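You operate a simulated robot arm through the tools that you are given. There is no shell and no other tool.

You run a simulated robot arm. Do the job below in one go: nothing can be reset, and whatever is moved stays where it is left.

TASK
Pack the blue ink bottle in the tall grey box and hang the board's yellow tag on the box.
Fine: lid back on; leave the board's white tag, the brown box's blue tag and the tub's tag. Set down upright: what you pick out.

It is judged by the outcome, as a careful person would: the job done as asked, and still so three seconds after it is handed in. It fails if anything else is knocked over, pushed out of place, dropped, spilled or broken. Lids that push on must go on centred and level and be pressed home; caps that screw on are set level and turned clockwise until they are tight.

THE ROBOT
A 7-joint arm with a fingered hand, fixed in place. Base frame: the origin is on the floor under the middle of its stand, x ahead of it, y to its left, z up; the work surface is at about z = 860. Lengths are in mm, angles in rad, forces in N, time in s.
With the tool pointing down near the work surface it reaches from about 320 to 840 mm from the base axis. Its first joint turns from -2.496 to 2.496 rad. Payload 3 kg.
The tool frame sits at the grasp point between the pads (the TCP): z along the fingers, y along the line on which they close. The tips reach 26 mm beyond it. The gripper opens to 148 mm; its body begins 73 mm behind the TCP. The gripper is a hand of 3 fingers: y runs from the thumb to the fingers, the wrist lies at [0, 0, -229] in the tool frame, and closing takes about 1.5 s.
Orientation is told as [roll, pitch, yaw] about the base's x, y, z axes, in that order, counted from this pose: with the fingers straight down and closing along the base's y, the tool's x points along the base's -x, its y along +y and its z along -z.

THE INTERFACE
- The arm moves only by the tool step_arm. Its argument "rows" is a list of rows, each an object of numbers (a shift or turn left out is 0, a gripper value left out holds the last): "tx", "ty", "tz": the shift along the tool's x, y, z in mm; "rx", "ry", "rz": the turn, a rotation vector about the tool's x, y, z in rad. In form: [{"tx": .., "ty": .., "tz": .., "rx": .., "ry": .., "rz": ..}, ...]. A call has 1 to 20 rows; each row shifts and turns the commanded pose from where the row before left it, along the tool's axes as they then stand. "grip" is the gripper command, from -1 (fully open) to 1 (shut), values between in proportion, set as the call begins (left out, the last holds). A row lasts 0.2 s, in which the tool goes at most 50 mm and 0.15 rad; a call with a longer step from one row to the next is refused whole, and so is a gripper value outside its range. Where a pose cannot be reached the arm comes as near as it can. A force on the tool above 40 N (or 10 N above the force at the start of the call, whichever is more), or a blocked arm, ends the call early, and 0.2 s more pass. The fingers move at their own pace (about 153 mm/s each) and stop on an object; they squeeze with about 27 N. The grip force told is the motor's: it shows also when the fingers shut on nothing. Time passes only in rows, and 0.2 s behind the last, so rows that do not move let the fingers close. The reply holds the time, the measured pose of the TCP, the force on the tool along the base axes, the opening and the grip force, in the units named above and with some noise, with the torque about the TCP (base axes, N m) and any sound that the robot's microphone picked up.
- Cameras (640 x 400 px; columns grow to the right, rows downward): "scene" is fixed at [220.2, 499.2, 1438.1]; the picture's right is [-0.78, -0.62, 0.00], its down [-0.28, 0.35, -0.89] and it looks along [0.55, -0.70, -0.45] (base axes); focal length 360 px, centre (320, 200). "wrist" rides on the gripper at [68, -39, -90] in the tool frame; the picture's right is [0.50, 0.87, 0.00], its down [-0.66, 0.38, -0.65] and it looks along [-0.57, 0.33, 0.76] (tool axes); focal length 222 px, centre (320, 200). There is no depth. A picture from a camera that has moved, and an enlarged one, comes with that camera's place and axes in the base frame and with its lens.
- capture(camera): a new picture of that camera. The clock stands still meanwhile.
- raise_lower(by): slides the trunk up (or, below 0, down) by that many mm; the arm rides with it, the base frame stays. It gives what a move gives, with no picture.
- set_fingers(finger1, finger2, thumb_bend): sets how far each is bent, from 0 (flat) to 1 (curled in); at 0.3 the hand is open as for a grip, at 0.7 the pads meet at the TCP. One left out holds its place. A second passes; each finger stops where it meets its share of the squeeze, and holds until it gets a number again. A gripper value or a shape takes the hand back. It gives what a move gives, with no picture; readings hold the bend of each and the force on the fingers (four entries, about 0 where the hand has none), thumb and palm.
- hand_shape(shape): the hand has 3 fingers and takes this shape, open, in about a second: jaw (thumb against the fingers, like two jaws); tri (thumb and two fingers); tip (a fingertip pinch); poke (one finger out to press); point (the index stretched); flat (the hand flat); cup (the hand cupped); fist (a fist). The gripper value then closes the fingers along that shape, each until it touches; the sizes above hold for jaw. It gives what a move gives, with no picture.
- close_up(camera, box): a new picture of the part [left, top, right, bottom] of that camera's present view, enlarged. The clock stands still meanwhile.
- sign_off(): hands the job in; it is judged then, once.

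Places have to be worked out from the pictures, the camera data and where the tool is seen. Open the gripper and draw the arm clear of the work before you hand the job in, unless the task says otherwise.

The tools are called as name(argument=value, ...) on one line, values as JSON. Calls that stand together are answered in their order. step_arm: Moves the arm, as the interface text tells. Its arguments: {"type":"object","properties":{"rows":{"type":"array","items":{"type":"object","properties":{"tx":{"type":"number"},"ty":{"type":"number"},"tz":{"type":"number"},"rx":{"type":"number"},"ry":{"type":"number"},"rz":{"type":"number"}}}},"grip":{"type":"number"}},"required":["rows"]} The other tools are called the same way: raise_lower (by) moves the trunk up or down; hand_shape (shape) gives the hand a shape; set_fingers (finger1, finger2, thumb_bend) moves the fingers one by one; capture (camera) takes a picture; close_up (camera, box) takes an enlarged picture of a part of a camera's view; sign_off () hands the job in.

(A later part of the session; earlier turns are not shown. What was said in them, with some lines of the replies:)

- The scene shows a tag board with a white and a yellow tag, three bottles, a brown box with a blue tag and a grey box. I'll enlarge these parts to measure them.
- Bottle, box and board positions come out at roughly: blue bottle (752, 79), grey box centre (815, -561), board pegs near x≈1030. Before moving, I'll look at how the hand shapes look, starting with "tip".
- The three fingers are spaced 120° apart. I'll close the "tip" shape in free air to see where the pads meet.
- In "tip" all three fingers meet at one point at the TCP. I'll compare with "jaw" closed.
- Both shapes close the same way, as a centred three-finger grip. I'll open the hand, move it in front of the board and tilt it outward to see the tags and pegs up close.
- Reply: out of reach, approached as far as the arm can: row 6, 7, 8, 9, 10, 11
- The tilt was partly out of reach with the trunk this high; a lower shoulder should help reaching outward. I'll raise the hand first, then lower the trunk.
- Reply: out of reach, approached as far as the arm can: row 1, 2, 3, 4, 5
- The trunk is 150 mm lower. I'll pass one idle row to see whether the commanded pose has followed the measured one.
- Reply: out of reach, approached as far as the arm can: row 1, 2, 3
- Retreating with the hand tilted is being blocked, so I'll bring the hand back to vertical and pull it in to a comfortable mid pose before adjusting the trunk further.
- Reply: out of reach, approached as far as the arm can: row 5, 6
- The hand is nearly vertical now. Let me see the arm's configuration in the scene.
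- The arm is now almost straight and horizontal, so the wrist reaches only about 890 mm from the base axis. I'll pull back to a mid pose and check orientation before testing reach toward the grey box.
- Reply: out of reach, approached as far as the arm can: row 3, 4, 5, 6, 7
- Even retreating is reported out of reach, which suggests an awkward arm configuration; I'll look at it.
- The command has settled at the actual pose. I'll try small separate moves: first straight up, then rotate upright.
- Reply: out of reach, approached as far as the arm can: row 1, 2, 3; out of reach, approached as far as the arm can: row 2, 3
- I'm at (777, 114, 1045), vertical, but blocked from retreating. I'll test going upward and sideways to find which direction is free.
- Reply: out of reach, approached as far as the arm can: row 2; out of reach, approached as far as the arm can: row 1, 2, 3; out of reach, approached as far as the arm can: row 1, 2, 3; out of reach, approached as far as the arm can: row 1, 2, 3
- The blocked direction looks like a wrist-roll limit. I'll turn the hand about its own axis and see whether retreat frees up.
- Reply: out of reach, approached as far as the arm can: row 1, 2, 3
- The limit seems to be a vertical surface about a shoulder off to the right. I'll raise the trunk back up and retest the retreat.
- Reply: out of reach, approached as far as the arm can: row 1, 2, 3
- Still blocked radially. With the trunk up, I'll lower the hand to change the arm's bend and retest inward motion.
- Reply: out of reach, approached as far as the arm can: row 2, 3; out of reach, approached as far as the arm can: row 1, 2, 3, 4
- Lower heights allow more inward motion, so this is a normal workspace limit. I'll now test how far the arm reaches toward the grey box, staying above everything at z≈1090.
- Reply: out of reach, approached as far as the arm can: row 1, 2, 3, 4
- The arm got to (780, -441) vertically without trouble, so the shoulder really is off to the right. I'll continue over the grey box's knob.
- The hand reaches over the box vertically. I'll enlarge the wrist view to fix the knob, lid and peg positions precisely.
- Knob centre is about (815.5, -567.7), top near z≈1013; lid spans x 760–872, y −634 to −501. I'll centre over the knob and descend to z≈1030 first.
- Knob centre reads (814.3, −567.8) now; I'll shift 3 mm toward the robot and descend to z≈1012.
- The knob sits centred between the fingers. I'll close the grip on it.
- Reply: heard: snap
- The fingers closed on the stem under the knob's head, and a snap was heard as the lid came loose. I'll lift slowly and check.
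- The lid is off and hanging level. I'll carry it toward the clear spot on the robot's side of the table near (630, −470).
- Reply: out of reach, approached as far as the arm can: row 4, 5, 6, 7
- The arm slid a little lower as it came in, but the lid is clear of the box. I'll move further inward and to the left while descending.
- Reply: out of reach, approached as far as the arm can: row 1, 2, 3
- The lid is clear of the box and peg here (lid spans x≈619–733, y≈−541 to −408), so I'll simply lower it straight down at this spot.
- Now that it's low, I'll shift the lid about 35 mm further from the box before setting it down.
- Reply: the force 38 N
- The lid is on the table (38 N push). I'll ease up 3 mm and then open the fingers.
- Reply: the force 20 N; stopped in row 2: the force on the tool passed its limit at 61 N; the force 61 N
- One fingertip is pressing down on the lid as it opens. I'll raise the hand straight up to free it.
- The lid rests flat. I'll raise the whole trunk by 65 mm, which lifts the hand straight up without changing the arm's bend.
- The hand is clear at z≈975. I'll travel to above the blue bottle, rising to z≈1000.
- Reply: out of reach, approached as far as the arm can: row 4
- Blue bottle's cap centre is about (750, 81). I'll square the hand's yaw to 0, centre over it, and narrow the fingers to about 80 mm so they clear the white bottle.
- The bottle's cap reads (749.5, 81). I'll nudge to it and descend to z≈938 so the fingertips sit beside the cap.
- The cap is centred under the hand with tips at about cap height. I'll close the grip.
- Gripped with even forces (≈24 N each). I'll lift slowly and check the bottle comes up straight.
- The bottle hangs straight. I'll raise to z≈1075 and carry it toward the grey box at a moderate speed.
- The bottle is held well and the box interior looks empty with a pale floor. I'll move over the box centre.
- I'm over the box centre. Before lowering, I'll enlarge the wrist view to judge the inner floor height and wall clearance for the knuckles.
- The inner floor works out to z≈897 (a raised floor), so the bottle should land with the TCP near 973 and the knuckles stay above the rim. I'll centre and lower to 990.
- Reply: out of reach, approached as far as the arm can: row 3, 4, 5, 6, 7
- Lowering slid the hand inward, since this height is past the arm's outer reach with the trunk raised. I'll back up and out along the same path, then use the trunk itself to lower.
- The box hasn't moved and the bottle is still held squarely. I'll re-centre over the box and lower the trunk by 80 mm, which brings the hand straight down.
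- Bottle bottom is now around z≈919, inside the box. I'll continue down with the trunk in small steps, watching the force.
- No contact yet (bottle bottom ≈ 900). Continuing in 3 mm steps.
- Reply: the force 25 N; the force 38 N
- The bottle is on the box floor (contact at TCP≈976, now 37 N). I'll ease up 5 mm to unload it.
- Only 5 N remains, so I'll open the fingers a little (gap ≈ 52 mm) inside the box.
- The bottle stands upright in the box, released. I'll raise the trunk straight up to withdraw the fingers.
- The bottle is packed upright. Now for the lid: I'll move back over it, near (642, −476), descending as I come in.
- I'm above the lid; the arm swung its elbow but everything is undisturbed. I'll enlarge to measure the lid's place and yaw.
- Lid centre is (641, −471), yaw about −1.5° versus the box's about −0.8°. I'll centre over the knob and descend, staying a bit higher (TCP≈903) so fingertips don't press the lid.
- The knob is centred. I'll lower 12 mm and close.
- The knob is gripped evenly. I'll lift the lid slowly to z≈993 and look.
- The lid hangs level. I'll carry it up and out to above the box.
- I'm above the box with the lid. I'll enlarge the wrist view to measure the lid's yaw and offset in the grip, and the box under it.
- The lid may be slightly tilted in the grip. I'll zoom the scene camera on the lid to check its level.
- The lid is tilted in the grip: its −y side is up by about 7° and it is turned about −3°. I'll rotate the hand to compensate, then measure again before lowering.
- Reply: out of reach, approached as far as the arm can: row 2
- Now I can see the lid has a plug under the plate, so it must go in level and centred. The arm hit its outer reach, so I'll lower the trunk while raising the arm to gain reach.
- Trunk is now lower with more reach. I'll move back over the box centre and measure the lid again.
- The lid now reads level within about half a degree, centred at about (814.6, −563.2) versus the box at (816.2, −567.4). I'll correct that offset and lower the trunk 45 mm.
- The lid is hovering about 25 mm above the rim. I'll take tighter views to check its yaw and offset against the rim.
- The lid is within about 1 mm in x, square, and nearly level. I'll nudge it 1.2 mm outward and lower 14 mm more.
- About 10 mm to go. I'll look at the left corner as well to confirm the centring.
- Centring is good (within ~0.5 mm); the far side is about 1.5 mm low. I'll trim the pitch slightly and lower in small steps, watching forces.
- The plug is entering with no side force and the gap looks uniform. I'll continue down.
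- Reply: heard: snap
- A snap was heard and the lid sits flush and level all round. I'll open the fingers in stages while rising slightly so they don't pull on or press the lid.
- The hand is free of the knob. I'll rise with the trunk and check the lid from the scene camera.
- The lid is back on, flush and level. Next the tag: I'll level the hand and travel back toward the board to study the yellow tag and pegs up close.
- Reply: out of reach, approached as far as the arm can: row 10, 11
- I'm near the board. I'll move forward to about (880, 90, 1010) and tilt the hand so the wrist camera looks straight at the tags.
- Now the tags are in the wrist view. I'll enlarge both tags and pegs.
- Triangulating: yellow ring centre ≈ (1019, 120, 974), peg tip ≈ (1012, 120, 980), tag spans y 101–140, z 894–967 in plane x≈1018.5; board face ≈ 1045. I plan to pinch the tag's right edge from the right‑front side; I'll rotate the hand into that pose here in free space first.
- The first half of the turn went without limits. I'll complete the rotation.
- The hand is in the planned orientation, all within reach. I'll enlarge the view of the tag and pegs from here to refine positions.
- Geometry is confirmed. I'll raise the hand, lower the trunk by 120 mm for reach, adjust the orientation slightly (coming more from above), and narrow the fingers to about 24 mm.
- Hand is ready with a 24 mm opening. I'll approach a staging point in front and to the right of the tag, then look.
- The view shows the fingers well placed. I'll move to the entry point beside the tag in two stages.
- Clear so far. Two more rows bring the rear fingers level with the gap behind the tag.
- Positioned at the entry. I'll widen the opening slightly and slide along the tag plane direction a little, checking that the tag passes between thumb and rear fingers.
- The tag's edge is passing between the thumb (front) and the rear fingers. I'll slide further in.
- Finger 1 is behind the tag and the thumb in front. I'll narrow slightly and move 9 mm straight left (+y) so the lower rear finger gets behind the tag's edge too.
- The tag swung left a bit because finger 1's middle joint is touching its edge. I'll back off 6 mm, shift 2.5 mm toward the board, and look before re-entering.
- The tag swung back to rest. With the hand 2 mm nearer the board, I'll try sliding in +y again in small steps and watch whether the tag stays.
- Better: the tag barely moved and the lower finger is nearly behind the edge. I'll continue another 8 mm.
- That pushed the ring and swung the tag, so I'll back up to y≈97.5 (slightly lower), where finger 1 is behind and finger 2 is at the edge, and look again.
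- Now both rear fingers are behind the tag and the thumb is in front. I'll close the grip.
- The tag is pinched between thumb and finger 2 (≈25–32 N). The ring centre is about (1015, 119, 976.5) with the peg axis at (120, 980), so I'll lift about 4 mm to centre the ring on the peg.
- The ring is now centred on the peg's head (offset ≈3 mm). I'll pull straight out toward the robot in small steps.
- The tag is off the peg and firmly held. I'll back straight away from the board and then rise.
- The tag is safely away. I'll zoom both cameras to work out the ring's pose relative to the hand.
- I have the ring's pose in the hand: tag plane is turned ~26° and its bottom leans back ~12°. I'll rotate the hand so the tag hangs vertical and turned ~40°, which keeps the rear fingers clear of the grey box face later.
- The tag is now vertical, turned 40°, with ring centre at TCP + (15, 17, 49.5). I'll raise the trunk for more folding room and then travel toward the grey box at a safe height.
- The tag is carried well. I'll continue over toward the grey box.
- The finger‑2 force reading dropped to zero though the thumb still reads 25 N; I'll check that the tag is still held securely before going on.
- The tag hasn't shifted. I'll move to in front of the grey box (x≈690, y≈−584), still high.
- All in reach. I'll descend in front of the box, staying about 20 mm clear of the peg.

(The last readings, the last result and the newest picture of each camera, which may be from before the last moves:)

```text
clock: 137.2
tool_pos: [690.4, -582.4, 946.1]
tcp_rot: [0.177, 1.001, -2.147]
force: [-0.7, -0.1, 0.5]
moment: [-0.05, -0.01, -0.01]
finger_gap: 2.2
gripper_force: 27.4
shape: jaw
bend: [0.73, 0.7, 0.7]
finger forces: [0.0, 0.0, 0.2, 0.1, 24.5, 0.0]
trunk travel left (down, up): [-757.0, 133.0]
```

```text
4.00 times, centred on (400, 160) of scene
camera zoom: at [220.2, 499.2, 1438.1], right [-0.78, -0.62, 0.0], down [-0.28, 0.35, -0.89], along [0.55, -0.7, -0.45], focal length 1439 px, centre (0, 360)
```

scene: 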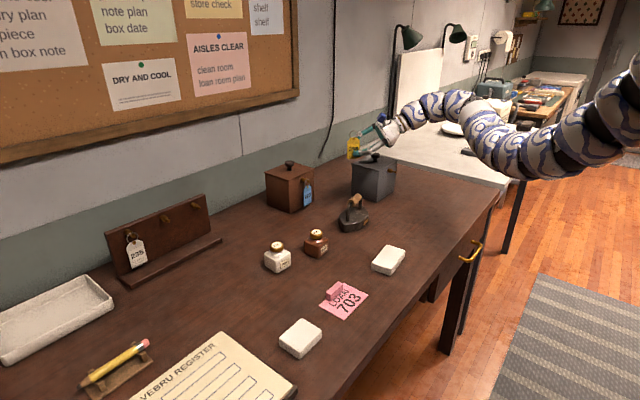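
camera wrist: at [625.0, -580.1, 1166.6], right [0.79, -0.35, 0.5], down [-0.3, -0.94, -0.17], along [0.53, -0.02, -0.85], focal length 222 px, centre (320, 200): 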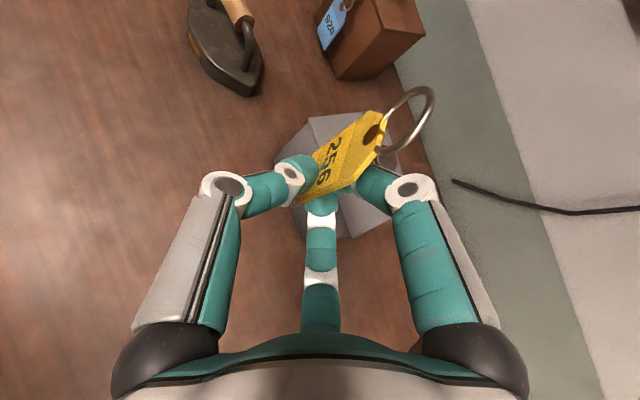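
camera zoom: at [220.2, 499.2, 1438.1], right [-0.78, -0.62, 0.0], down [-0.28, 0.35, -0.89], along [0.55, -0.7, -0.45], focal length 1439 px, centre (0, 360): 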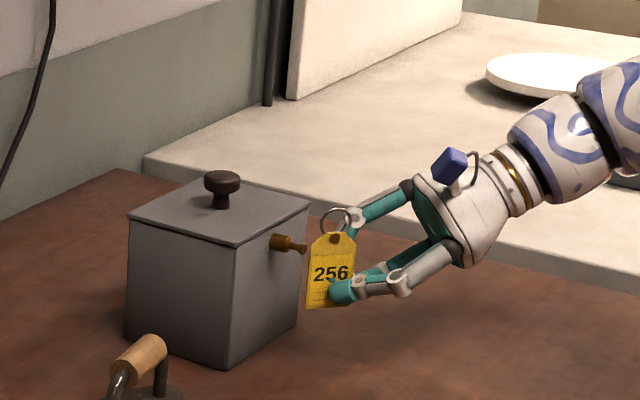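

Triangulated: peg head at (732, −567, 964), ring centre at (703.4, −564.5, 997). I'll lower 36 mm and shift 2.4 mm so the ring opening lines up with the peg.

step_arm(rows=[{"tx": -10.6, "ty": -0.6, "tz": 6}, {"tx": -10.6, "ty": -0.6, "tz": 6}, {"tx": -10.6, "ty": -0.6, "tz": 6}, {}])

close_up(camera="wrist", box=[300, 60, 450, 180])

close_up(camera="scene", box=[380, 140, 444, 190])

```text
clock: 138.2
tool_pos: [690.9, -585.0, 910.8]
tcp_rot: [0.176, 1.002, -2.146]
force: [0.0, -1.0, -0.3]
moment: [0.02, -0.03, 0.02]
finger_gap: 2.2
gripper_force: 27.3
shape: jaw
bend: [0.73, 0.7, 0.7]
finger forces: [0.1, 0.0, 0.1, 0.0, 24.5, 0.1]
trunk travel left (down, up): [-757.0, 133.0]
```

```text
3.33 times, centred on (375, 120) of wrist
camera zoom: at [626.7, -582.9, 1013.1], right [0.79, -0.35, 0.5], down [-0.3, -0.94, -0.17], along [0.53, -0.02, -0.85], focal length 740 px, centre (137, 467)
```

zoom: 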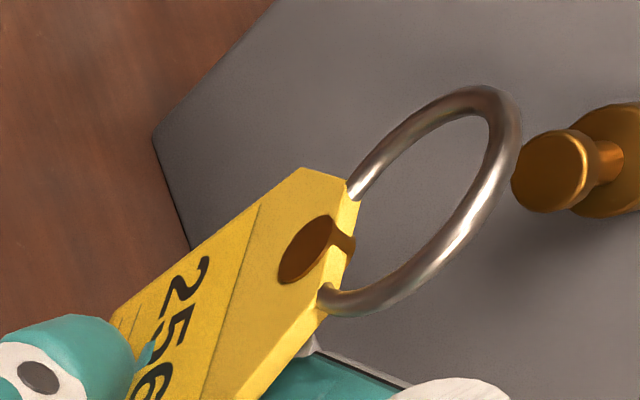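

```text
8.00 times, centred on (412, 165) of scene
camera zoom: at [220.2, 499.2, 1438.1], right [-0.78, -0.62, 0.0], down [-0.28, 0.35, -0.89], along [0.55, -0.7, -0.45], focal length 2878 px, centre (-416, 480)
```

zoom: 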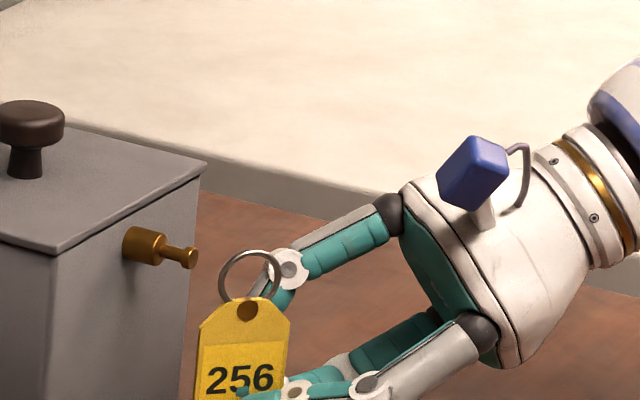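

Ring centre (704.7, −567.6, 962) lines up with the peg head (733, −567.4, 964). I'll advance straight toward the box in stages.

step_arm(rows=[{"tx": 2.4, "ty": 6, "tz": 4.8}, {"tx": 2.4, "ty": 6, "tz": 4.8}, {}])

close_up(camera="wrist", box=[300, 60, 450, 180])

close_up(camera="scene", box=[380, 140, 444, 190])

```text
clock: 139.0
tool_pos: [707.1, -582.5, 909.4]
tcp_rot: [0.176, 1.003, -2.148]
force: [-1.2, 0.6, -0.4]
moment: [0.0, 0.01, -0.01]
finger_gap: 2.4
gripper_force: 27.0
shape: jaw
bend: [0.73, 0.7, 0.7]
finger forces: [0.1, 0.0, 0.0, 0.0, 24.4, 0.0]
trunk travel left (down, up): [-757.0, 133.0]
```

```text
3.33 times, centred on (375, 120) of wrist
camera zoom: at [642.5, -581.8, 1012.8], right [0.79, -0.35, 0.5], down [-0.3, -0.94, -0.17], along [0.53, -0.02, -0.85], focal length 740 px, centre (137, 467)
```

zoom: 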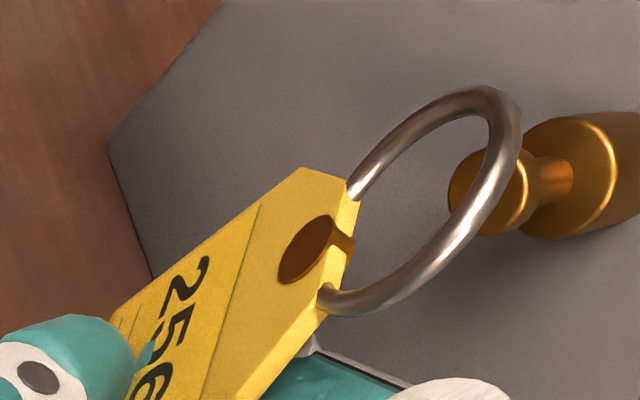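

```text
8.00 times, centred on (412, 165) of scene
camera zoom: at [220.2, 499.2, 1438.1], right [-0.78, -0.62, 0.0], down [-0.28, 0.35, -0.89], along [0.55, -0.7, -0.45], focal length 2878 px, centre (-416, 480)
```

zoom: 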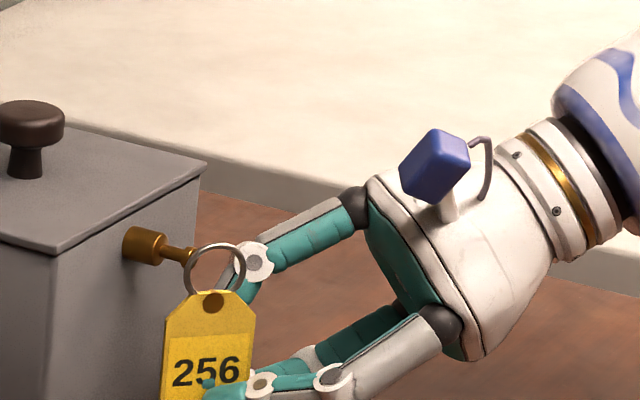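

Alignment holds (offset ≈1 mm in y, 2.5 mm low as planned). Advancing another 10 mm.

step_arm(rows=[{"tx": 1.5, "ty": 3.7, "tz": 3}, {"tx": 1.5, "ty": 3.7, "tz": 3}, {}])

close_up(camera="wrist", box=[300, 60, 450, 180])

close_up(camera="scene", box=[380, 140, 444, 190])

```text
clock: 139.8
tool_pos: [716.4, -584.7, 909.6]
tcp_rot: [0.177, 1.002, -2.146]
force: [-0.1, -1.1, -0.1]
moment: [-0.01, -0.03, -0.01]
finger_gap: 2.4
gripper_force: 26.8
shape: jaw
bend: [0.73, 0.7, 0.7]
finger forces: [0.1, 0.0, 0.1, 0.0, 24.4, 0.0]
trunk travel left (down, up): [-757.0, 133.0]
```

```text
3.33 times, centred on (375, 120) of wrist
camera zoom: at [652.4, -581.6, 1012.8], right [0.79, -0.35, 0.5], down [-0.3, -0.94, -0.17], along [0.53, -0.02, -0.85], focal length 740 px, centre (137, 467)
```

zoom: 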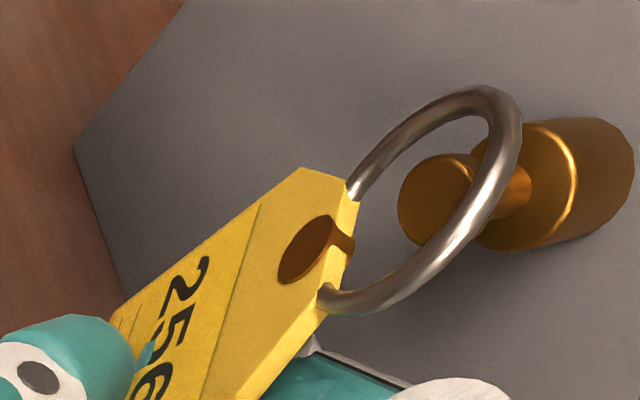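

```text
8.00 times, centred on (412, 165) of scene
camera zoom: at [220.2, 499.2, 1438.1], right [-0.78, -0.62, 0.0], down [-0.28, 0.35, -0.89], along [0.55, -0.7, -0.45], focal length 2878 px, centre (-416, 480)
```

zoom: 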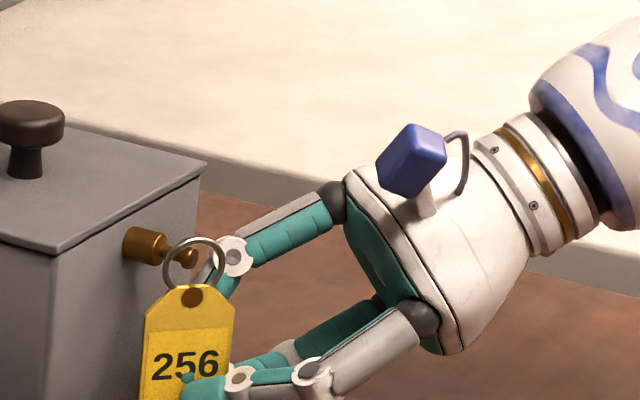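

The peg head is passing through the ring. Another 9 mm will put the ring behind the head.

step_arm(rows=[{"tx": 1.3, "ty": 3.4, "tz": 2.7}, {"tx": 1.3, "ty": 3.4, "tz": 2.7}, {}])

close_up(camera="wrist", box=[280, 60, 460, 210])

close_up(camera="scene", box=[380, 140, 444, 190])

```text
clock: 140.6
tool_pos: [726.0, -583.5, 910.1]
tcp_rot: [0.176, 1.002, -2.147]
force: [-0.2, -0.1, -0.4]
moment: [-0.03, 0.01, 0.0]
finger_gap: 2.2
gripper_force: 27.2
shape: jaw
bend: [0.73, 0.7, 0.7]
finger forces: [0.0, 0.1, 0.0, 0.0, 24.5, 0.0]
trunk travel left (down, up): [-757.0, 133.0]
```

```text
2.67 times, centred on (370, 135) of wrist
camera zoom: at [661.3, -581.4, 1012.4], right [0.79, -0.35, 0.5], down [-0.3, -0.94, -0.17], along [0.53, -0.02, -0.85], focal length 592 px, centre (187, 373)
```

zoom: 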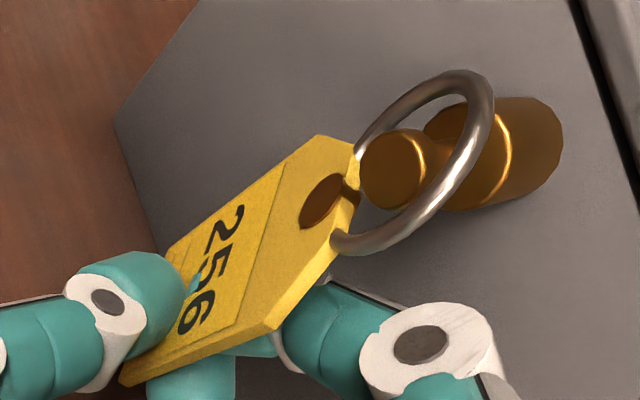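

```text
8.00 times, centred on (412, 165) of scene
camera zoom: at [220.2, 499.2, 1438.1], right [-0.78, -0.62, 0.0], down [-0.28, 0.35, -0.89], along [0.55, -0.7, -0.45], focal length 2878 px, centre (-416, 480)
```

zoom: 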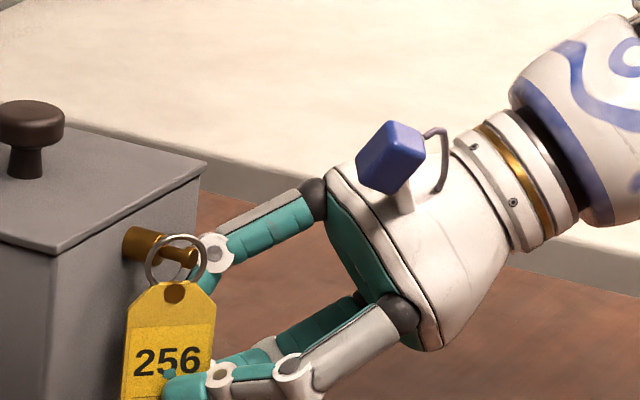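

The peg head is through the ring and the ring sits over the pin. I'll lower about 7.5 mm so the ring rests on the peg.

step_arm(rows=[{"tx": -2.1, "ty": -0.24, "tz": 1.33}, {"tx": -2.1, "ty": -0.24, "tz": 1.33}, {"tx": -2.1, "ty": -0.24, "tz": 1.33}, {}])

close_up(camera="wrist", box=[280, 60, 460, 210])

close_up(camera="scene", box=[380, 150, 428, 190])

```text
clock: 141.6
tool_pos: [724.3, -584.6, 903.7]
tcp_rot: [0.178, 1.001, -2.145]
force: [-3.7, -0.8, 15.8]
moment: [0.23, -0.17, 0.05]
finger_gap: 2.2
gripper_force: 26.3
shape: jaw
bend: [0.73, 0.7, 0.69]
finger forces: [0.0, 0.0, 0.0, 0.0, 27.5, 0.0]
trunk travel left (down, up): [-757.0, 133.0]
```

```text
2.67 times, centred on (370, 135) of wrist
camera zoom: at [660.5, -581.9, 1006.2], right [0.79, -0.35, 0.5], down [-0.3, -0.94, -0.17], along [0.53, -0.02, -0.85], focal length 592 px, centre (187, 373)
```

zoom: 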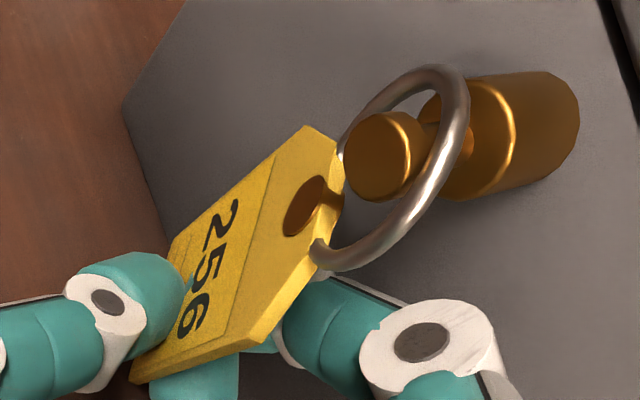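

```text
10.00 times, centred on (404, 170) of scene
camera zoom: at [220.2, 499.2, 1438.1], right [-0.78, -0.62, 0.0], down [-0.28, 0.35, -0.89], along [0.55, -0.7, -0.45], focal length 3598 px, centre (-520, 500)
```

zoom: 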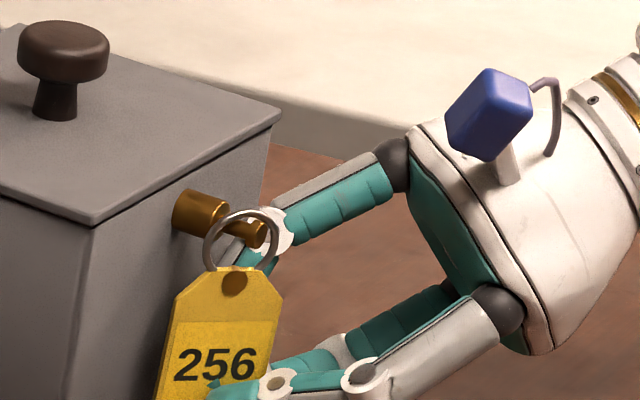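

The ring has landed on the peg (16 N). I'll ease up 1.5 mm and then open the fingers slightly.

step_arm(rows=[{"tx": 1.26, "ty": 0.14, "tz": -0.8}, {}])

step_arm(rows=[{}, {}], grip=0.87)

close_up(camera="wrist", box=[260, 60, 460, 220])

close_up(camera="scene", box=[380, 150, 428, 200])

```text
clock: 142.2
tool_pos: [724.7, -584.8, 904.8]
tcp_rot: [0.176, 1.002, -2.146]
force: [-1.9, 0.1, 11.0]
moment: [0.18, -0.1, 0.03]
finger_gap: 2.2
gripper_force: 27.3
shape: jaw
bend: [0.73, 0.7, 0.69]
finger forces: [0.0, 0.0, 0.1, 0.1, 26.7, 0.1]
trunk travel left (down, up): [-757.0, 133.0]
```

```text
clock: 142.8
tool_pos: [724.7, -584.0, 902.5]
tcp_rot: [0.175, 1.003, -2.148]
force: [0.4, 0.1, 0.3]
moment: [-0.01, 0.01, 0.0]
finger_gap: 9.7
gripper_force: 0.1
shape: jaw
bend: [0.72, 0.72, 0.7]
finger forces: [0.1, 0.0, 0.0, 0.1, 0.0, 0.1]
trunk travel left (down, up): [-757.0, 133.0]
```

```text
2.50 times, centred on (360, 140) of wrist
camera zoom: at [661.0, -581.7, 1005.7], right [0.79, -0.35, 0.5], down [-0.3, -0.94, -0.17], along [0.53, -0.02, -0.85], focal length 555 px, centre (220, 350)
```

zoom: 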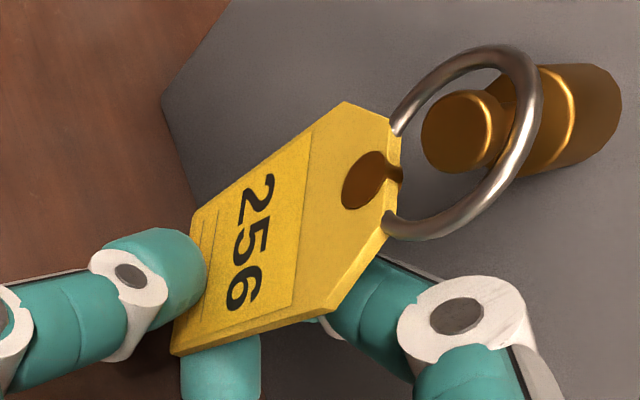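

```text
8.00 times, centred on (404, 175) of scene
camera zoom: at [220.2, 499.2, 1438.1], right [-0.78, -0.62, 0.0], down [-0.28, 0.35, -0.89], along [0.55, -0.7, -0.45], focal length 2878 px, centre (-352, 400)
```

zoom: 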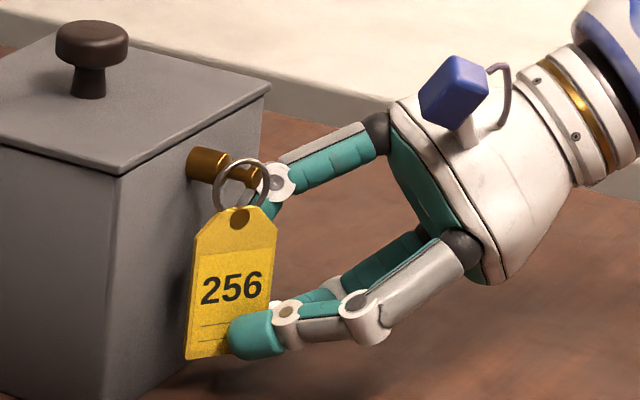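

The tag hangs on the peg, released. I'll open a touch more and withdraw along the hand's own axis, which slides parallel to the tag.

step_arm(rows=[{}, {"tz": -4}, {"tz": -6}, {"tz": -6}], grip=0.81)

close_up(camera="wrist", box=[260, 60, 460, 220])

close_up(camera="scene", box=[380, 150, 428, 200])

```text
clock: 143.8
tool_pos: [715.6, -593.9, 912.4]
tcp_rot: [0.175, 1.002, -2.149]
force: [-0.5, -0.2, 0.3]
moment: [0.01, 0.03, -0.03]
finger_gap: 13.5
gripper_force: 0.0
shape: jaw
bend: [0.73, 0.73, 0.7]
finger forces: [0.1, 0.0, 0.0, 0.0, 0.0, 0.0]
trunk travel left (down, up): [-757.0, 133.0]
```

```text
2.50 times, centred on (360, 140) of wrist
camera zoom: at [651.5, -591.9, 1014.6], right [0.79, -0.35, 0.5], down [-0.3, -0.94, -0.17], along [0.53, -0.02, -0.85], focal length 555 px, centre (220, 350)
```

zoom: 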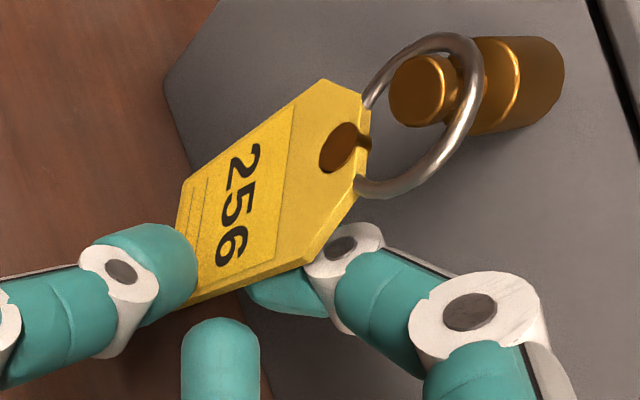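

```text
8.00 times, centred on (404, 175) of scene
camera zoom: at [220.2, 499.2, 1438.1], right [-0.78, -0.62, 0.0], down [-0.28, 0.35, -0.89], along [0.55, -0.7, -0.45], focal length 2878 px, centre (-352, 400)
```

zoom: 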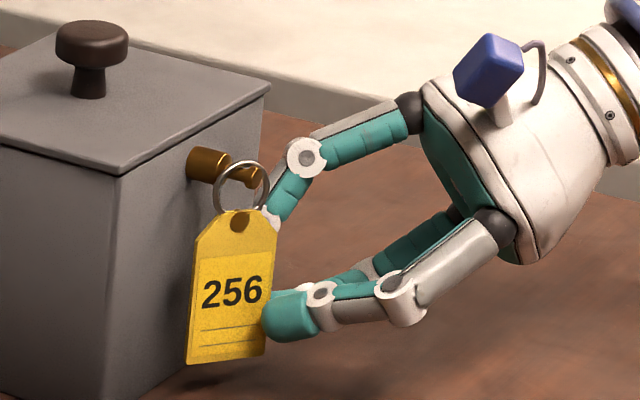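

The hand is sliding out cleanly and the tag hangs on its own. Continuing to withdraw.

step_arm(rows=[{"tz": -8}, {"tz": -8}, {"tz": -10}, {"tz": -12}])

close_up(camera="wrist", box=[260, 20, 460, 200])

close_up(camera="scene", box=[370, 140, 440, 205])

```text
clock: 144.8
tool_pos: [693.3, -618.6, 931.8]
tcp_rot: [0.176, 1.001, -2.149]
force: [-0.1, -0.3, 0.6]
moment: [-0.01, 0.01, -0.01]
finger_gap: 13.9
gripper_force: 0.0
shape: jaw
bend: [0.73, 0.73, 0.7]
finger forces: [0.0, 0.0, 0.1, 0.0, 0.0, 0.1]
trunk travel left (down, up): [-757.0, 133.0]
```

```text
2.22 times, centred on (360, 110) of wrist
camera zoom: at [630.0, -615.2, 1034.6], right [0.79, -0.35, 0.5], down [-0.3, -0.94, -0.17], along [0.53, -0.02, -0.85], focal length 494 px, centre (231, 400)
```

zoom: 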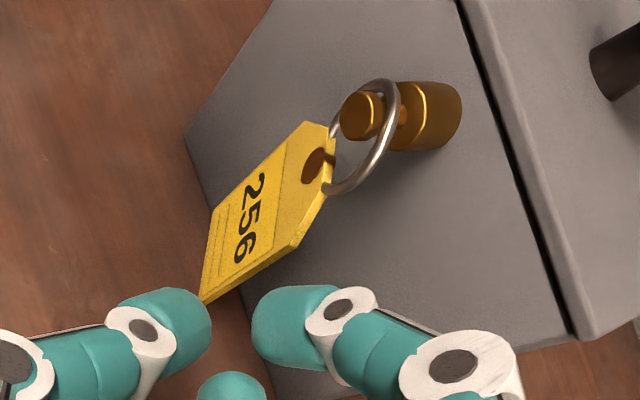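

```text
6.15 times, centred on (405, 172) of scene
camera zoom: at [220.2, 499.2, 1438.1], right [-0.78, -0.62, 0.0], down [-0.28, 0.35, -0.89], along [0.55, -0.7, -0.45], focal length 2214 px, centre (-203, 369)
```

zoom: 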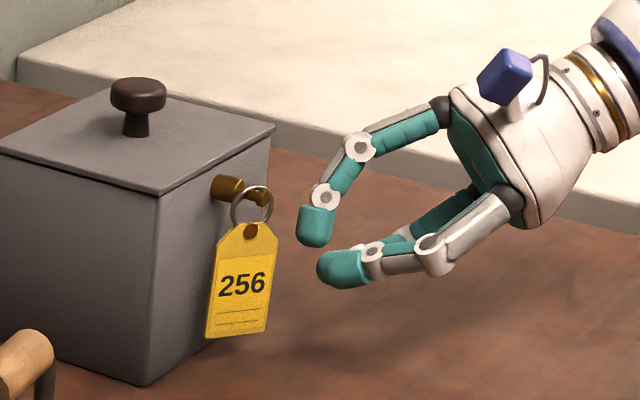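

The yellow tag hangs on the grey box's peg and the hand is free. I'll back off a little more, rise well above, and check everything.

step_arm(rows=[{"tz": -15}, {"tz": -20}, {"tx": 20, "ty": 2.3, "tz": -12.6}, {"tx": 25.3, "ty": 2.9, "tz": -15.9}, {"tx": 25.3, "ty": 2.9, "tz": -15.9}, {"tx": 25.3, "ty": 2.9, "tz": -15.9}, {"tx": 25.3, "ty": 2.9, "tz": -15.9}, {"tx": 25.3, "ty": 2.9, "tz": -15.9}, {}], grip=-1)

capture(camera="scene")

close_up(camera="scene", box=[348, 140, 404, 180])

close_up(camera="scene", box=[340, 140, 440, 215])

```text
clock: 146.8
tool_pos: [672.5, -638.8, 1125.7]
tcp_rot: [0.175, 1.003, -2.148]
force: [-0.2, -0.9, -0.3]
moment: [0.0, -0.03, 0.02]
finger_gap: 148.0
gripper_force: 0.0
shape: jaw
bend: [0.3, 0.3, 0.3]
finger forces: [0.1, 0.0, 0.1, 0.0, 0.0, 0.0]
trunk travel left (down, up): [-757.0, 133.0]
```

```text
taken
```

scene: 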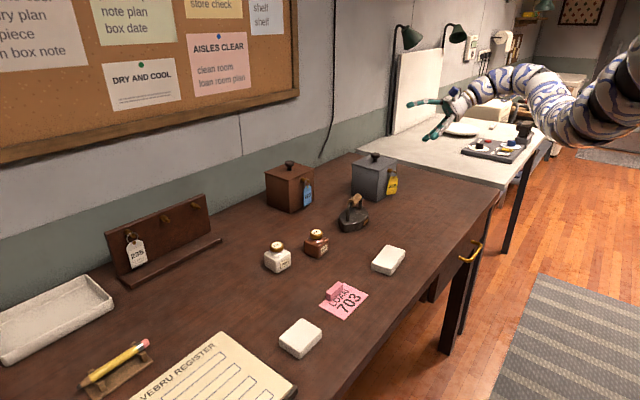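

```text
10.00 times, centred on (376, 160) of scene
camera zoom: at [220.2, 499.2, 1438.1], right [-0.78, -0.62, 0.0], down [-0.28, 0.35, -0.89], along [0.55, -0.7, -0.45], focal length 3598 px, centre (-240, 600)
```

zoom: 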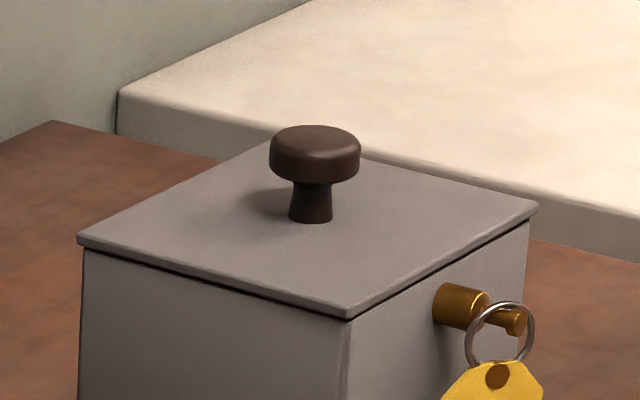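

```text
5.33 times, centred on (390, 178) of scene
camera zoom: at [220.2, 499.2, 1438.1], right [-0.78, -0.62, 0.0], down [-0.28, 0.35, -0.89], along [0.55, -0.7, -0.45], focal length 1919 px, centre (-53, 320)
```

zoom: 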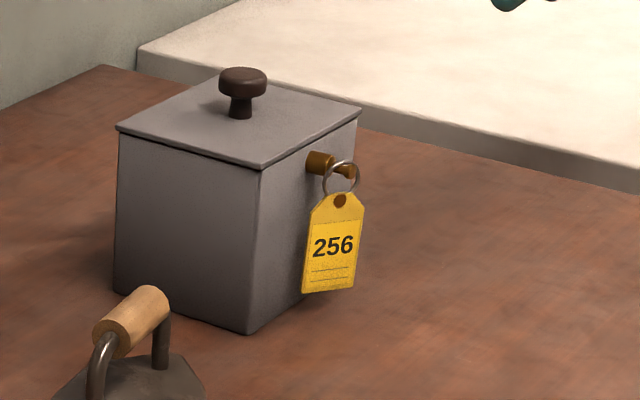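

The box, lid and tag all look right, and every other item is where it started. I'll lift the arm further clear and let a moment pass, then take a last look.

raise_lower(by=110)

step_arm(rows=[{"tz": -15}, {"tz": -15}, {}, {}, {}, {}, {}, {}, {}, {}])

capture(camera="scene")

close_up(camera="scene", box=[350, 145, 410, 200])

close_up(camera="scene", box=[90, 180, 330, 300])

```text
clock: 148.2
tool_pos: [674.1, -638.0, 1235.6]
tcp_rot: [0.176, 1.002, -2.145]
force: [-0.7, -0.2, 0.1]
moment: [-0.01, -0.02, -0.01]
finger_gap: 147.8
gripper_force: 0.1
shape: jaw
bend: [0.3, 0.3, 0.3]
finger forces: [0.0, 0.0, 0.0, 0.0, 0.1, 0.0]
trunk travel left (down, up): [-867.0, 23.0]
```

```text
clock: 150.4
tool_pos: [655.4, -656.5, 1252.9]
tcp_rot: [0.176, 1.003, -2.149]
force: [-0.7, 0.1, 1.3]
moment: [0.01, -0.03, -0.01]
finger_gap: 147.8
gripper_force: 0.0
shape: jaw
bend: [0.3, 0.3, 0.3]
finger forces: [0.0, 0.1, 0.0, 0.0, 0.0, 0.0]
trunk travel left (down, up): [-867.0, 23.0]
```

```text
taken
```

scene: 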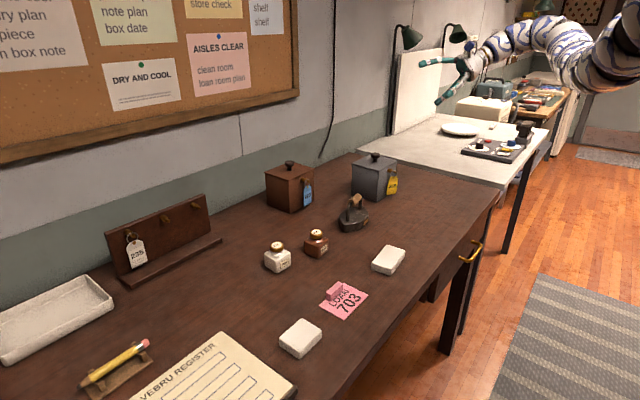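

```text
7.27 times, centred on (380, 172) of scene
camera zoom: at [220.2, 499.2, 1438.1], right [-0.78, -0.62, 0.0], down [-0.28, 0.35, -0.89], along [0.55, -0.7, -0.45], focal length 2617 px, centre (-116, 400)
```

zoom: 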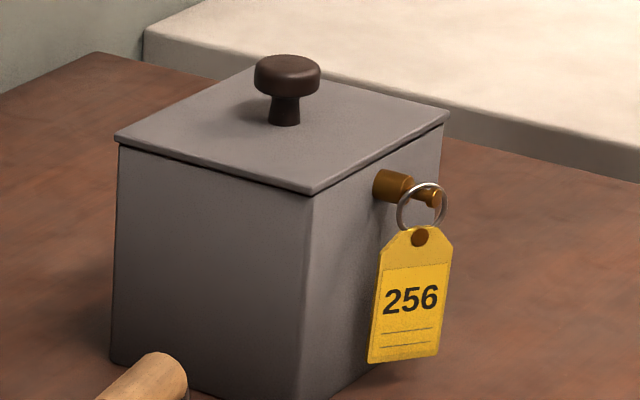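

```text
2.67 times, centred on (210, 240) of scene
camera zoom: at [220.2, 499.2, 1438.1], right [-0.78, -0.62, 0.0], down [-0.28, 0.35, -0.89], along [0.55, -0.7, -0.45], focal length 960 px, centre (613, 93)
```

zoom: 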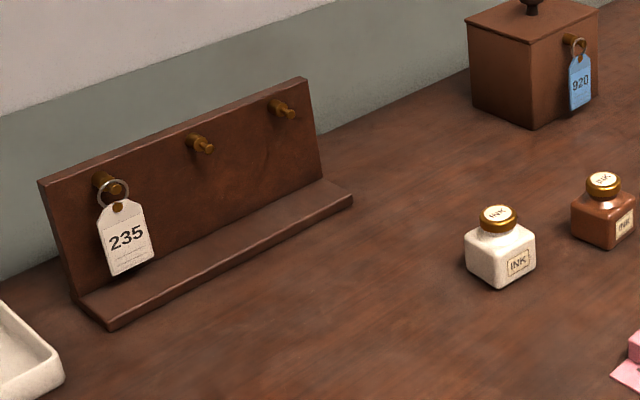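

The blue ink bottle is in the grey box, the lid is on flush, and yellow tag 256 hangs on the box's peg. The white and blue tags and all other items are in their original places. The hand is open and clear, so I'm handing in the job.

sign_off()

```text
The job is handed in.
```

The blue ink bottle is standing upright in the tall grey box with the lid back on, and the board's yellow tag (256) is hanging on the box's peg. I've handed the job in; no verdict came back.

- **Lid:** it snapped into place and sits flush and level in the last pictures. I didn't press it down again afterwards.
- **Tag:** the ring is over the peg behind its head, and the tag was hanging still when I last looked, about six seconds after I let go.
- **Everything else:** the white tag, the blue tag and the other items on the table look to be where they started. I didn't go near the tub or its tag. The white tag, which hangs beside the yellow one, is still on its peg.

I left the gripper open and the arm raised clear of the table.
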